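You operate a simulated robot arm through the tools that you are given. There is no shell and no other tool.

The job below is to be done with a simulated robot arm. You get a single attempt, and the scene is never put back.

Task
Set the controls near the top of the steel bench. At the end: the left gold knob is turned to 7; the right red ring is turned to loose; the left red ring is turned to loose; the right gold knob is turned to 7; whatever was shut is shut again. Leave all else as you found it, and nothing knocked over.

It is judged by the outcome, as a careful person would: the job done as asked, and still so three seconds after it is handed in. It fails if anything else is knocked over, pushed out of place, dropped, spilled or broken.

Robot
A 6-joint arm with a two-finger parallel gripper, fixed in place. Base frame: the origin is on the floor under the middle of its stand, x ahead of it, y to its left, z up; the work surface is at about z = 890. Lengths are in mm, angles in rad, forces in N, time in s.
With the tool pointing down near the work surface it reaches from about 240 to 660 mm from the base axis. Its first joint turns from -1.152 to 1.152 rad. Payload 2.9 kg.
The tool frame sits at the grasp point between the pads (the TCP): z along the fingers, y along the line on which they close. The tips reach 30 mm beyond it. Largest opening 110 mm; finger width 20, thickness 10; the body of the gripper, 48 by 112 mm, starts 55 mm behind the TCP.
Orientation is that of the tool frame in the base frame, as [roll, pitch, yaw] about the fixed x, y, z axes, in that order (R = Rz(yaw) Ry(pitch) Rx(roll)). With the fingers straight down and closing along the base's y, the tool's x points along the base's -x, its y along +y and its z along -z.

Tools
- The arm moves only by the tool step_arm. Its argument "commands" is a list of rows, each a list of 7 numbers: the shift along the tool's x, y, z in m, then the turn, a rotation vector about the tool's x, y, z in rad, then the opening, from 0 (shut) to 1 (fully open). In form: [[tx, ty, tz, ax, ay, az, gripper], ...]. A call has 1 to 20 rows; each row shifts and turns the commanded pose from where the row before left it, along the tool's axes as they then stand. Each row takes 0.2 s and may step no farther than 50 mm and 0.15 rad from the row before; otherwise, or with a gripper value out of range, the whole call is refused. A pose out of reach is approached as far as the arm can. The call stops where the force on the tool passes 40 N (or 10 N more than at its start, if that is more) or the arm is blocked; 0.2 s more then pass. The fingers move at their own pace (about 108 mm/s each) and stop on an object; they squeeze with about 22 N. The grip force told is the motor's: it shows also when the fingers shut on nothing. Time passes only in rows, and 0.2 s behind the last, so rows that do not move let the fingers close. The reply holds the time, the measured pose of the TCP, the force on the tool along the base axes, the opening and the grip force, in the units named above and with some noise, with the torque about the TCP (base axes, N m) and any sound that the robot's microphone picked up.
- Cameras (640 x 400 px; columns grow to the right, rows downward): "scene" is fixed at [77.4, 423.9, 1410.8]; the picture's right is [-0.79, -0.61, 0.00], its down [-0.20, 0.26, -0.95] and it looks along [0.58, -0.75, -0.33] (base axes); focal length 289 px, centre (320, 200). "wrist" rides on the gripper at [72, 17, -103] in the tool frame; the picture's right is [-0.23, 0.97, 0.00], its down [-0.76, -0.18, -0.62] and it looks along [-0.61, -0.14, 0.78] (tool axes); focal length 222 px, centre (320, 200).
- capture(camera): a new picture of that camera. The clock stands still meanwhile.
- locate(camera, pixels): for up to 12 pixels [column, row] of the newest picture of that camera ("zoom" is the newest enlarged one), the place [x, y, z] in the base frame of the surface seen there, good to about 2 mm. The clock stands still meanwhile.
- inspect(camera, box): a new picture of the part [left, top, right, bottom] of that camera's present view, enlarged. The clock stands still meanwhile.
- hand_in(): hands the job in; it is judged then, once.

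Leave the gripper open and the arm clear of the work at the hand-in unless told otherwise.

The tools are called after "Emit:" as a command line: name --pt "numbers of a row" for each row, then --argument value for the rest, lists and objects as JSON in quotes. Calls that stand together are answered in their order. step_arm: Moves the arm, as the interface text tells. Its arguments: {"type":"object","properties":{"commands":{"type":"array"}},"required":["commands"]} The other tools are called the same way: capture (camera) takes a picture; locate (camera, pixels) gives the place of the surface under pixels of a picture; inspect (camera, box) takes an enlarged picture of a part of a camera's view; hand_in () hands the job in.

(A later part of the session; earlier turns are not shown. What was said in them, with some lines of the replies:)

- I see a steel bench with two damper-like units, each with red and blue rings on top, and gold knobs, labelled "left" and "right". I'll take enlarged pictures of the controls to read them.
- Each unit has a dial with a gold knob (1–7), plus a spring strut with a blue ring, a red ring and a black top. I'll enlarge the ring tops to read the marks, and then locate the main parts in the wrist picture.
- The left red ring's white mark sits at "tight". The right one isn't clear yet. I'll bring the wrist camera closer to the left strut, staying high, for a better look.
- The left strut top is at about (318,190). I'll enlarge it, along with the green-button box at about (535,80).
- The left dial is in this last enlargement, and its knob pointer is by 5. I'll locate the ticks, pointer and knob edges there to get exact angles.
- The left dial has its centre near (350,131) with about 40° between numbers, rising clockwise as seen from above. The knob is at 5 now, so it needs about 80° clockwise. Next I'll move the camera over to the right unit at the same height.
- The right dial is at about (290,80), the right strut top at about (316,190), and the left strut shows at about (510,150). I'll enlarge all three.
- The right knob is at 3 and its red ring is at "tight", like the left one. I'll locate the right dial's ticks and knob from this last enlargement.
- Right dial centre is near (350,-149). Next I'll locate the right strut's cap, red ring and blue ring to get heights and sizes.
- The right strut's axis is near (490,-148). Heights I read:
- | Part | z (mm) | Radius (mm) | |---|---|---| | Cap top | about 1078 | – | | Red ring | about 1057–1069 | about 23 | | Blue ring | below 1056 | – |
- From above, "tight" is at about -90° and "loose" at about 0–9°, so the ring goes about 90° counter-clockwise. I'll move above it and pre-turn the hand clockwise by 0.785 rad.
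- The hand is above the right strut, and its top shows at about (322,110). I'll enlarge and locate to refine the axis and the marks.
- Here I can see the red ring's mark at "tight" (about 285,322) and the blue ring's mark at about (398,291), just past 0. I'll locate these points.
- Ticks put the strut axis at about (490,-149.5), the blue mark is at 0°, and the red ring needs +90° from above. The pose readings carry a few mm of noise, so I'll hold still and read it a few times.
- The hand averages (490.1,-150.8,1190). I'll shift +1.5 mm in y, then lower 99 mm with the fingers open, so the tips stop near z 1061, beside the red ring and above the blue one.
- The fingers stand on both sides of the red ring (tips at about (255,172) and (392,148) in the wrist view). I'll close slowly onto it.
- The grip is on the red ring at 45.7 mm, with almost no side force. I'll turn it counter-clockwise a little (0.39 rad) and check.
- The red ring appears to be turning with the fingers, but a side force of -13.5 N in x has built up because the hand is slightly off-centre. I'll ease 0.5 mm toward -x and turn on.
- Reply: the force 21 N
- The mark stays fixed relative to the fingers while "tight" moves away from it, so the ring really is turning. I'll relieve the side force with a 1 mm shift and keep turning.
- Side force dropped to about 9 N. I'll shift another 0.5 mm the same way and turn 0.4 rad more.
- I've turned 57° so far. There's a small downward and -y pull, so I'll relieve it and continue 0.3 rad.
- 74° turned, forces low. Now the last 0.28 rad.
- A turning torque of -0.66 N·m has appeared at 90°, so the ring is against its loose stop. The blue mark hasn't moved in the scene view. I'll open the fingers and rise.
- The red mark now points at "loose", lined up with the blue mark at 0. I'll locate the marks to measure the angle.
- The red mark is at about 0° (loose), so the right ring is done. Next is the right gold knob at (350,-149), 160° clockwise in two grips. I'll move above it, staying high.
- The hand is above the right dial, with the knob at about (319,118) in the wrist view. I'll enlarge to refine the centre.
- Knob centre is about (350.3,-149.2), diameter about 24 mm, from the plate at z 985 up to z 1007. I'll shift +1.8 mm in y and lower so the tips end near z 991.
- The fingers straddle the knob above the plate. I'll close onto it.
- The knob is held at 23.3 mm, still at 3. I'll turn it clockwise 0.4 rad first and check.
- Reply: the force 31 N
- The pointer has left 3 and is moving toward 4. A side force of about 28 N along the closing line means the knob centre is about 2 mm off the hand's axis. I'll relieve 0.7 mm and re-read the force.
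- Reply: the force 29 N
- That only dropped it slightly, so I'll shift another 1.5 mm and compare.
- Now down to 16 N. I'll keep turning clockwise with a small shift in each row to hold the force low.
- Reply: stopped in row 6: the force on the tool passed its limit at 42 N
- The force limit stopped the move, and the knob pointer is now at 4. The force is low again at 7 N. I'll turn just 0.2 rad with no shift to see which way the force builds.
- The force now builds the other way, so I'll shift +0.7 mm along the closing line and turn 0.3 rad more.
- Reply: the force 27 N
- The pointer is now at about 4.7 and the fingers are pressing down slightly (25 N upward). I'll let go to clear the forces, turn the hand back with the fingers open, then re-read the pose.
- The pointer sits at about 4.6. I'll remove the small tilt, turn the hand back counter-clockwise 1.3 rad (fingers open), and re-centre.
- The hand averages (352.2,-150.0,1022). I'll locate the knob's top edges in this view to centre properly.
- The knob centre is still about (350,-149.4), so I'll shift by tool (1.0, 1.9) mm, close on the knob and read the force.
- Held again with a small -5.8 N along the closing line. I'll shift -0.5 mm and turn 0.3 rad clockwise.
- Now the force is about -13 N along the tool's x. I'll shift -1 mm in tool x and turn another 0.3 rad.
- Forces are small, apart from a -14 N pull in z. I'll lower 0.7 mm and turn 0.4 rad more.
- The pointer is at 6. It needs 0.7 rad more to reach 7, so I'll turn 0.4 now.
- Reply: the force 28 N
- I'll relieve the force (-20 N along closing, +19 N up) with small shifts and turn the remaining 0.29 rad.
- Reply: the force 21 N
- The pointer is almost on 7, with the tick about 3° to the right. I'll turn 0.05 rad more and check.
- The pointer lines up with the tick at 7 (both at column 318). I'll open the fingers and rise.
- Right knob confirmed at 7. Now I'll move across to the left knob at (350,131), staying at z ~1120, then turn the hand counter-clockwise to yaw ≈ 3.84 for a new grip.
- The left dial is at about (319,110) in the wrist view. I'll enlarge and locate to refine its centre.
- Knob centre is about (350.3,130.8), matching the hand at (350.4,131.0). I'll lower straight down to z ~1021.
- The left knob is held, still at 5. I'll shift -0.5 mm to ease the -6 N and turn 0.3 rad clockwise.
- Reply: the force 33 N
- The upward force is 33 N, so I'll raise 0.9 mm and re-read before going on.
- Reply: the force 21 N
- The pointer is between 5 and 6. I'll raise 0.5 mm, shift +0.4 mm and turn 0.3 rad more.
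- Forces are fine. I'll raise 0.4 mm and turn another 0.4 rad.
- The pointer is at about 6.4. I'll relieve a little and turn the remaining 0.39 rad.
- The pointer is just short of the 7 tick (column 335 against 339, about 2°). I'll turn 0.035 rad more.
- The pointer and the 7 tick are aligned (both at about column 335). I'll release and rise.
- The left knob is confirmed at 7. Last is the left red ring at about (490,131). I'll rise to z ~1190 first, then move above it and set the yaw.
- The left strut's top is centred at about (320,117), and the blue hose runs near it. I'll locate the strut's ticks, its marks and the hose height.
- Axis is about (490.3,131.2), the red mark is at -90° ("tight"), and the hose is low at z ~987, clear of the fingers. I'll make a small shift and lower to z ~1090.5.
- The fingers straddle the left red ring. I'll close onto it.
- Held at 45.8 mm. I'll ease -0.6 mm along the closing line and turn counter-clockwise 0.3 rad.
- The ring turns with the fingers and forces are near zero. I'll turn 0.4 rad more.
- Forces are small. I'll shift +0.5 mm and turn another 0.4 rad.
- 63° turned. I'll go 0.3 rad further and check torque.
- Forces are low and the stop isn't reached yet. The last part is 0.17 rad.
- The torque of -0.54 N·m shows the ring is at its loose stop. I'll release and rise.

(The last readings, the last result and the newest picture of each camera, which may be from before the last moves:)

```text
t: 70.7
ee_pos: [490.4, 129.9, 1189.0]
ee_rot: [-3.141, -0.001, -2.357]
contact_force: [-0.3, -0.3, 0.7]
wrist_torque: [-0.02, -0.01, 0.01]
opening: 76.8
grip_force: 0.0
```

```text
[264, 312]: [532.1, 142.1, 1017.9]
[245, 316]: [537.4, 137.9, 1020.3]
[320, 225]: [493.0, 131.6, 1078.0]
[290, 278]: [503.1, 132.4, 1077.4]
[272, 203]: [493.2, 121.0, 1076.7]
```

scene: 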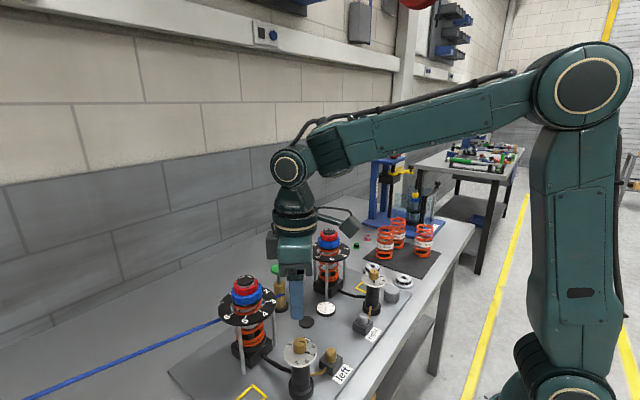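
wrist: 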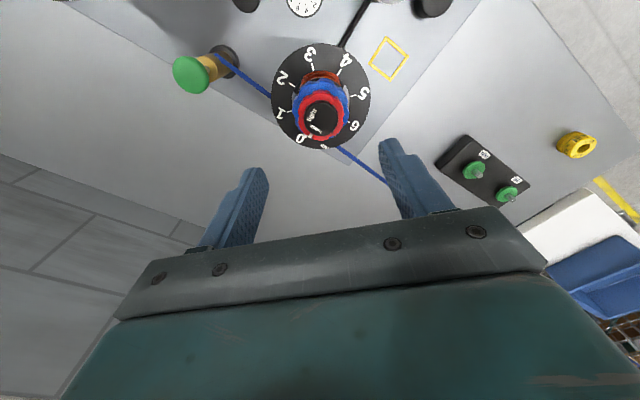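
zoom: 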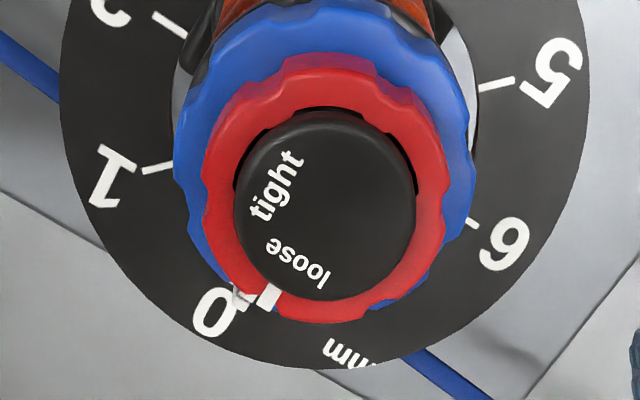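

I'll locate the red mark (270,296) and blue mark (240,296) in this view.

Emit:
locate --camera "zoom" --pixels '[[270, 295], [268, 302], [240, 293], [239, 300], [237, 297]]'

Emit:
inspect --camera "scene" --box '[215, 260, 285, 310]'

Emit:
capture --camera "scene"

```text
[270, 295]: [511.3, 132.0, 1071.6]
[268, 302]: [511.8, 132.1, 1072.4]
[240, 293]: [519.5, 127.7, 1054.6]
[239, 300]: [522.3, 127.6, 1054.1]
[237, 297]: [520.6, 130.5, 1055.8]
```

```text
8.00 times, centred on (250, 285) of scene
```

zoom: 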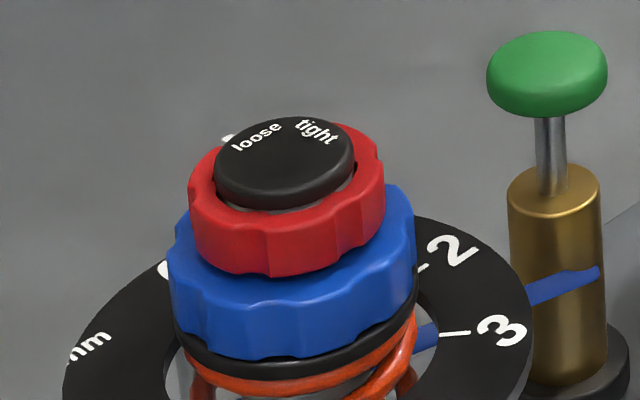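

```text
taken
```

scene: 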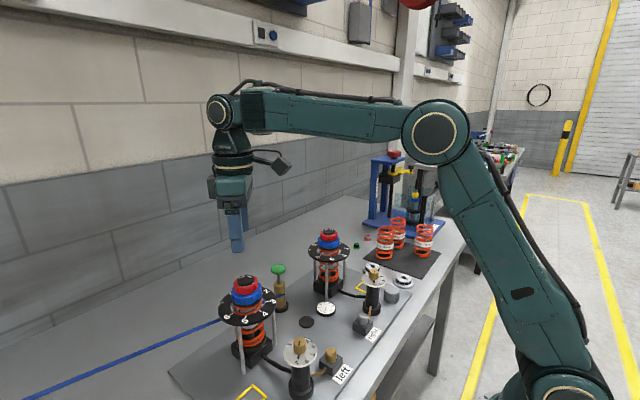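

The left red mark is at about +2° (loose) and the blue mark is where it was. I'll raise the arm, straighten the hand, open it fully and return to the starting place for a final check.

Emit:
step_arm --pt "0 0 -0.0375 0 0 0 0.8" --pt "0 0 -0.0375 0 0 0 1" --pt "0 0 -0.0375 0 0 0 1" --pt "0 0 -0.0375 0 0 0 1" --pt "0 0 0 0 0 0.131 1" --pt "0 0 0 0 0 0.131 1" --pt "0 0 0 0 0 0.131 1" --pt "0 0 0 0 0 0.131 1" --pt "0 0 0 0 0 0.131 1" --pt "0 0 0 0 0 0.131 1" --pt "0.0358 -0.0144 -0.006 0 0 0 1" --pt "0.0358 -0.0144 -0.006 0 0 0 1" --pt "0.0358 -0.0144 -0.006 0 0 0 1" --pt "0.0358 -0.0144 -0.006 0 0 0 1" --pt "0.0358 -0.0144 -0.006 0 0 0 1" --pt "0 0 0 0 0 0 1"

Emit:
capture --camera "wrist"

Emit:
capture --camera "scene"

Emit:
inspect --camera "wrist" --box '[190, 30, 430, 210]'

Emit:
inspect --camera "wrist" --box '[320, 40, 420, 110]'

Emit:
inspect --camera "wrist" --box '[335, 120, 405, 185]'

Emit:
inspect --camera "wrist" --box '[195, 85, 265, 155]'

Emit:
inspect --camera "scene" --box '[200, 220, 440, 400]'

```text
t: 71.7
ee_pos: [477.9, 129.5, 1312.0]
ee_rot: [-3.136, 0.006, -2.359]
contact_force: [5.6, 0.2, -8.7]
wrist_torque: [0.23, 0.23, 0.2]
opening: 109.8
grip_force: 0.0
out of reach, approached as far as the arm can: row 4
stopped in row 5: the force on the tool passed its limit at 67 N (the readings are from after the stop); the commanded pose is now the measured one
```

```text
taken
```

wrist: 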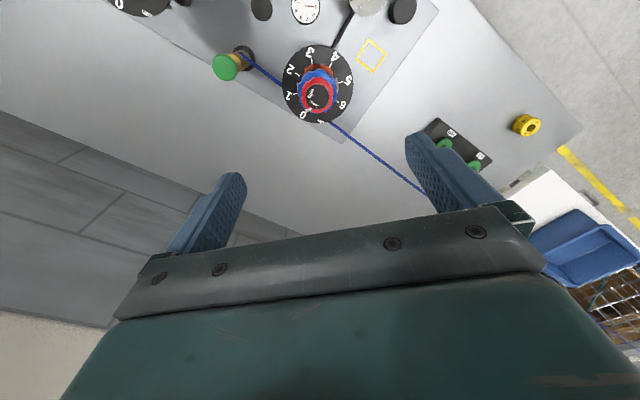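

```text
taken
```

scene: 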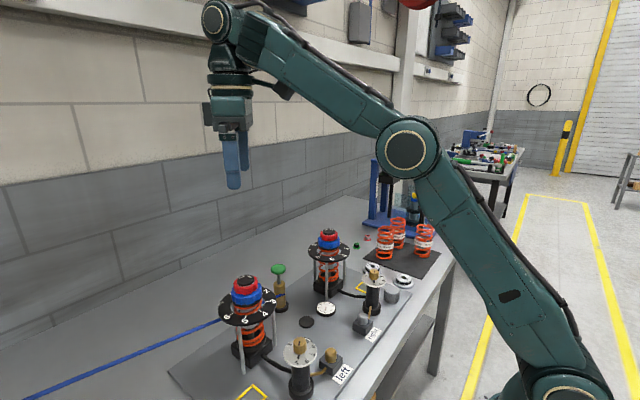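

```text
2.22 times, centred on (310, 120) of wrist
```

zoom: 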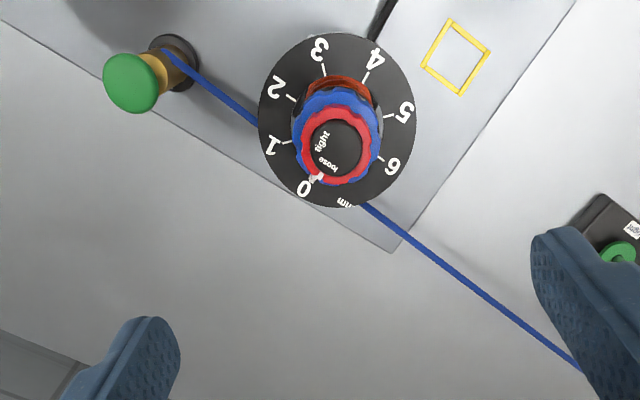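

```text
5.71 times, centred on (370, 75) of wrist
```

zoom: 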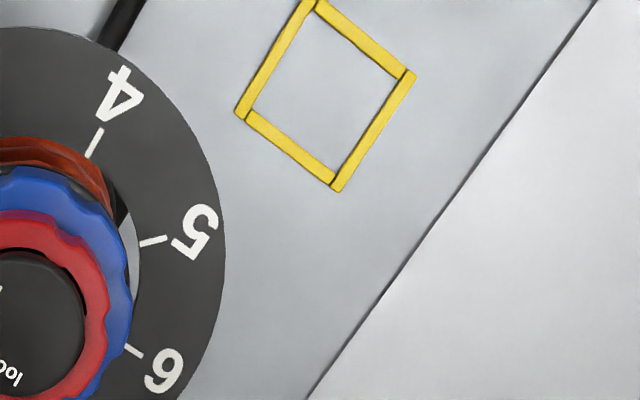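

```text
6.15 times, centred on (370, 152) of wrist
```

zoom: 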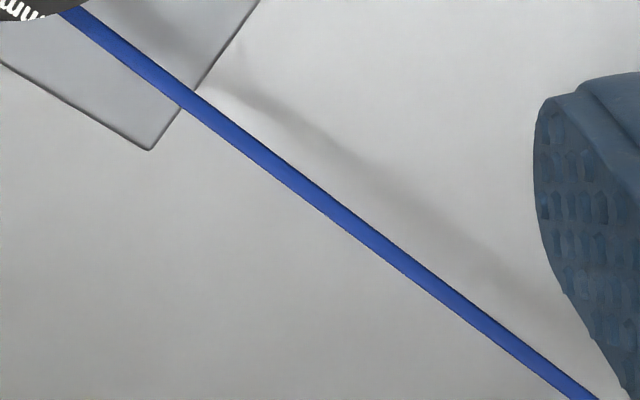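

```text
5.71 times, centred on (230, 120) of wrist
```

zoom: 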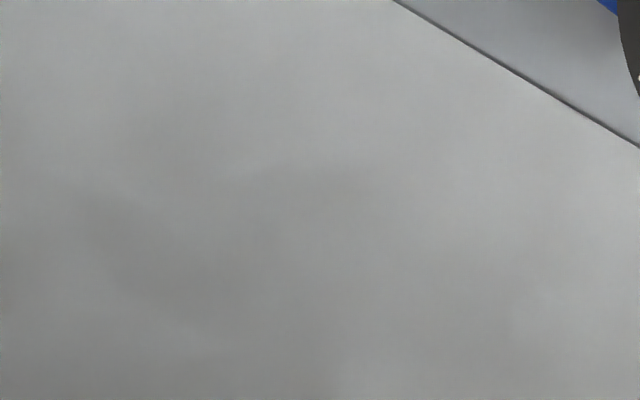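

```text
2.22 times, centred on (320, 310) of scene
```

zoom: 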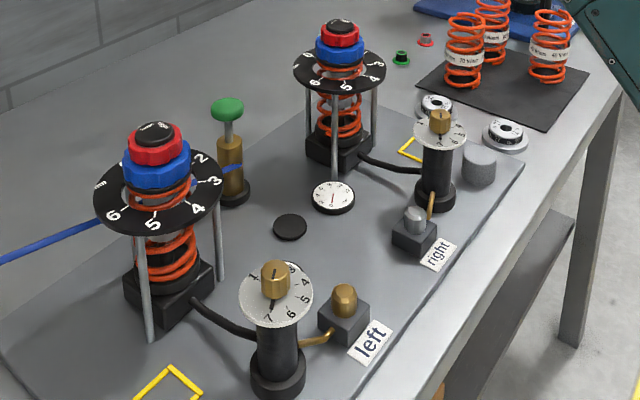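

The rise ran to the edge of the arm's reach and stopped, with nothing near it in the scene view. I'll draw the hand back toward the base before going higher.

Emit:
step_arm --pt "0.01 0.005 0.005 0 0 0 1" --pt "0.02 0.011 0.005 0 0 0 1" --pt "0.03 0.016 0 0 0 0 1" --pt "0.03 0.016 0 0 0 0 1" --pt "0 0 0 0 0 0 1"

```text
t: 72.9
ee_pos: [380.0, 97.1, 1301.7]
ee_rot: [-3.137, 0.002, -2.361]
contact_force: [-0.5, 0.2, 0.1]
wrist_torque: [-0.02, 0.01, 0.0]
opening: 110.2
grip_force: 0.1
```

That's clear, with zero force. Now I'll straighten the hand and go on to the starting place.

Emit:
step_arm --pt "0 0 0 0 0 0.13 1" --pt "0 0 0 0 0 0.13 1" --pt "0 0 0 0 0 0.13 1" --pt "0 0 0 0 0 0.13 1" --pt "0 0 0 0 0 0.13 1" --pt "0 0 0 0 0 0.13 1" --pt "0.023 -0.013 -0.022 0 0 0 1" --pt "0.023 -0.013 -0.022 0 0 0 1" --pt "0.023 -0.013 -0.022 0 0 0 1" --pt "0 0 0 0 0 0 1"

Emit:
capture --camera "wrist"

Emit:
inspect --camera "wrist" --box '[190, 30, 430, 210]'

Emit:
inspect --camera "wrist" --box '[320, 40, 420, 110]'

Emit:
inspect --camera "wrist" --box '[335, 120, 405, 185]'

Emit:
inspect --camera "wrist" --box '[195, 85, 265, 155]'

Emit:
capture --camera "scene"

Emit:
inspect --camera "scene" --box '[290, 220, 430, 340]'

```text
t: 75.1
ee_pos: [311.9, 60.9, 1365.5]
ee_rot: [3.141, 0.006, -3.141]
contact_force: [-0.8, 0.6, -0.1]
wrist_torque: [0.0, -0.02, -0.01]
opening: 110.0
grip_force: 0.0
```

```text
taken
```

wrist: 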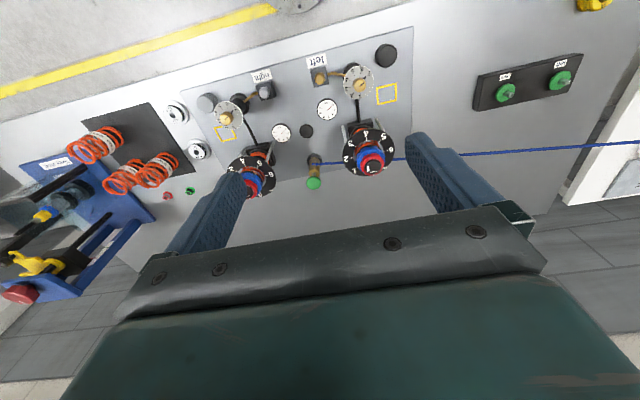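

```text
2.22 times, centred on (310, 120) of wrist
```

zoom: 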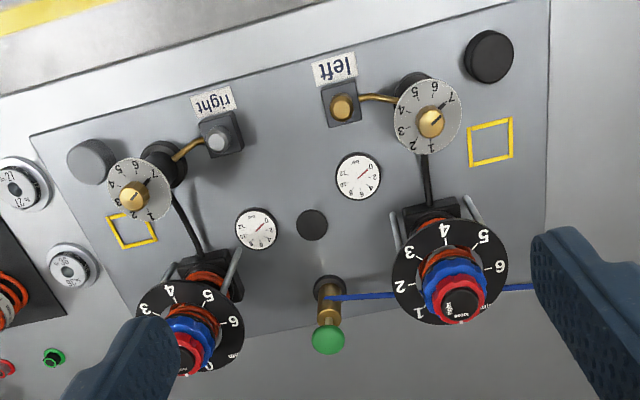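

```text
5.71 times, centred on (370, 75) of wrist
```

zoom: 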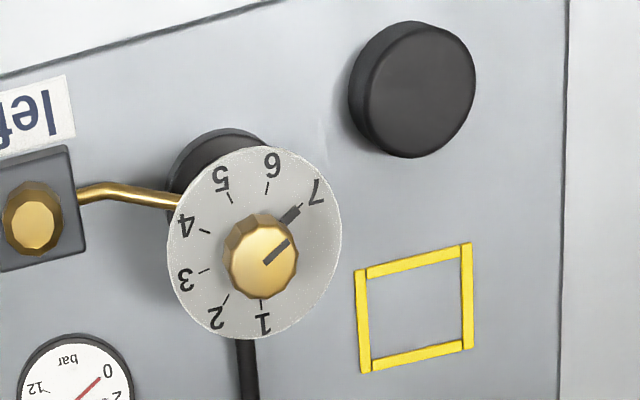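

```text
6.15 times, centred on (370, 152) of wrist
```

zoom: 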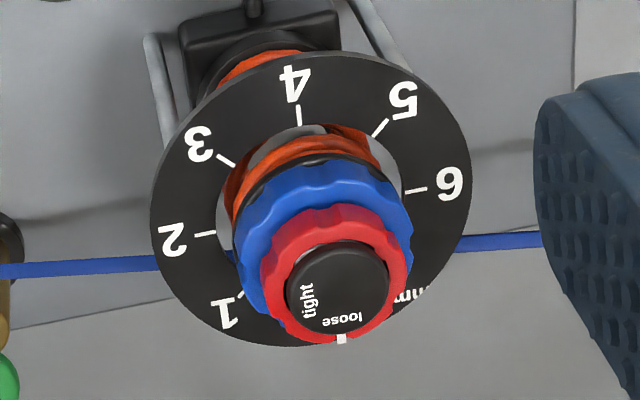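

```text
5.71 times, centred on (230, 120) of wrist
```

zoom: 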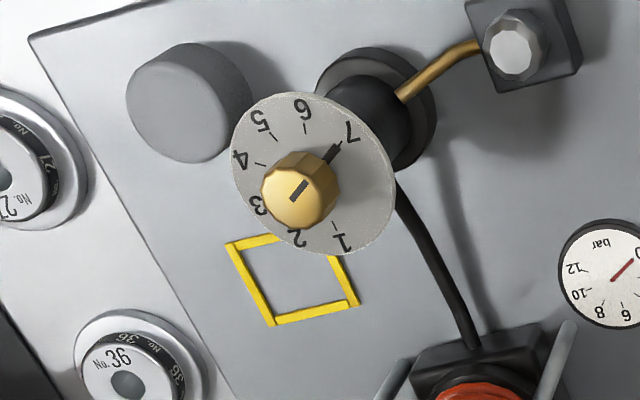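

```text
taken
```

scene: 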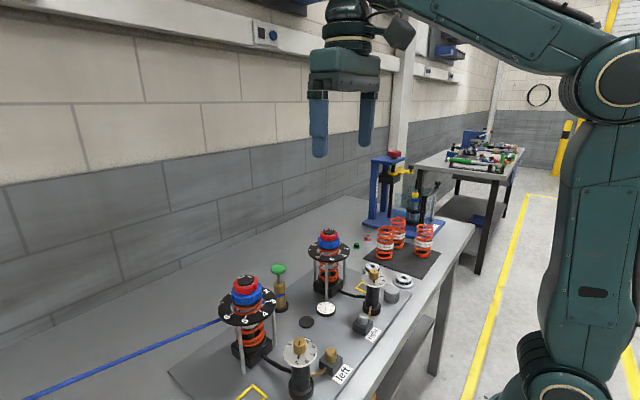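

```text
3.33 times, centred on (360, 280) of scene
```

zoom: 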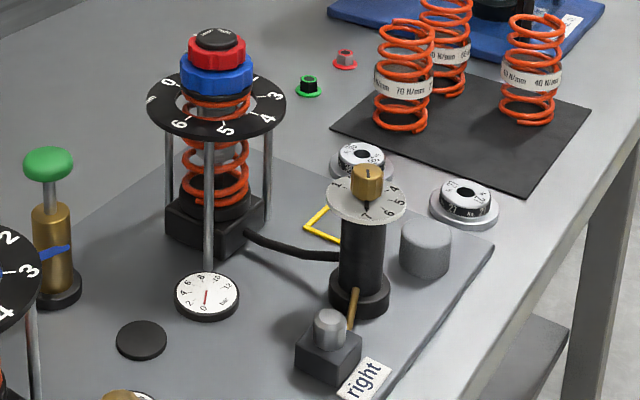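

Both knobs read 7, the left ring reads loose, and everything else stands as it did. One last look at the right ring in the scene view.

Emit:
inspect --camera "scene" --box '[305, 215, 355, 260]'

Emit:
inspect --camera "wrist" --box '[225, 145, 295, 205]'

```text
8.89 times, centred on (330, 238) of scene
```

zoom: 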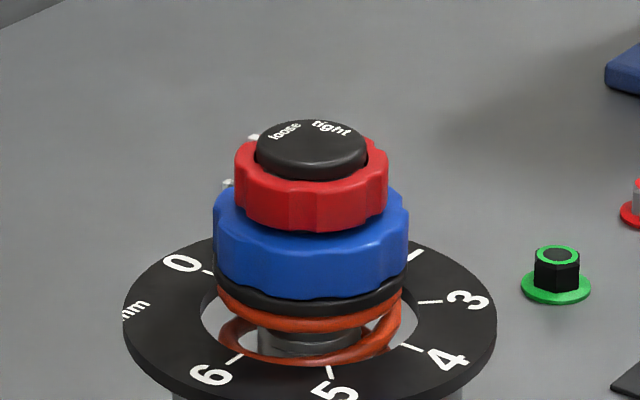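

```text
6.67 times, centred on (260, 175) of wrist
```

zoom: 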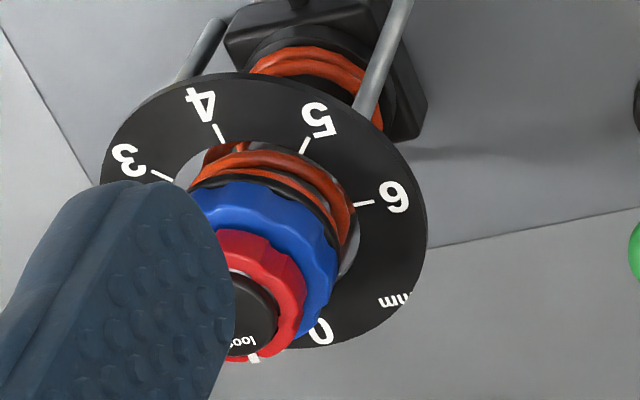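

The right red mark is at "loose" (about (252,357) in the wrist enlargement) and the blue ring hasn't moved. All four controls are set, the gripper is open and the arm is clear, so I'm handing in.

Emit:
hand_in

```text
The job is handed in.
```

The job is handed in. Both gold knobs are at 7 and both red rings are at loose, and I checked each one in the camera pictures before handing in.

- **Gold knobs:** the left went from 5 to 7 and the right from 3 to 7. Both pointers line up with the 7 tick.
- **Red rings:** both went from tight to loose, about 90°, until they met resistance that I took to be the end stop.
- **Everything else:** both blue rings stayed where they were as far as I could measure, nothing was knocked over or displaced, and I opened nothing that needed shutting again.
- **Force stops:** the arm stopped twice on its force limit. The first was while turning the right knob, at 42 N. The second was at the edge of its reach on the way up, at 67 N with nothing visible near it. I saw no damage either time.

The gripper is open and the arm is back near its starting place, clear of the bench.
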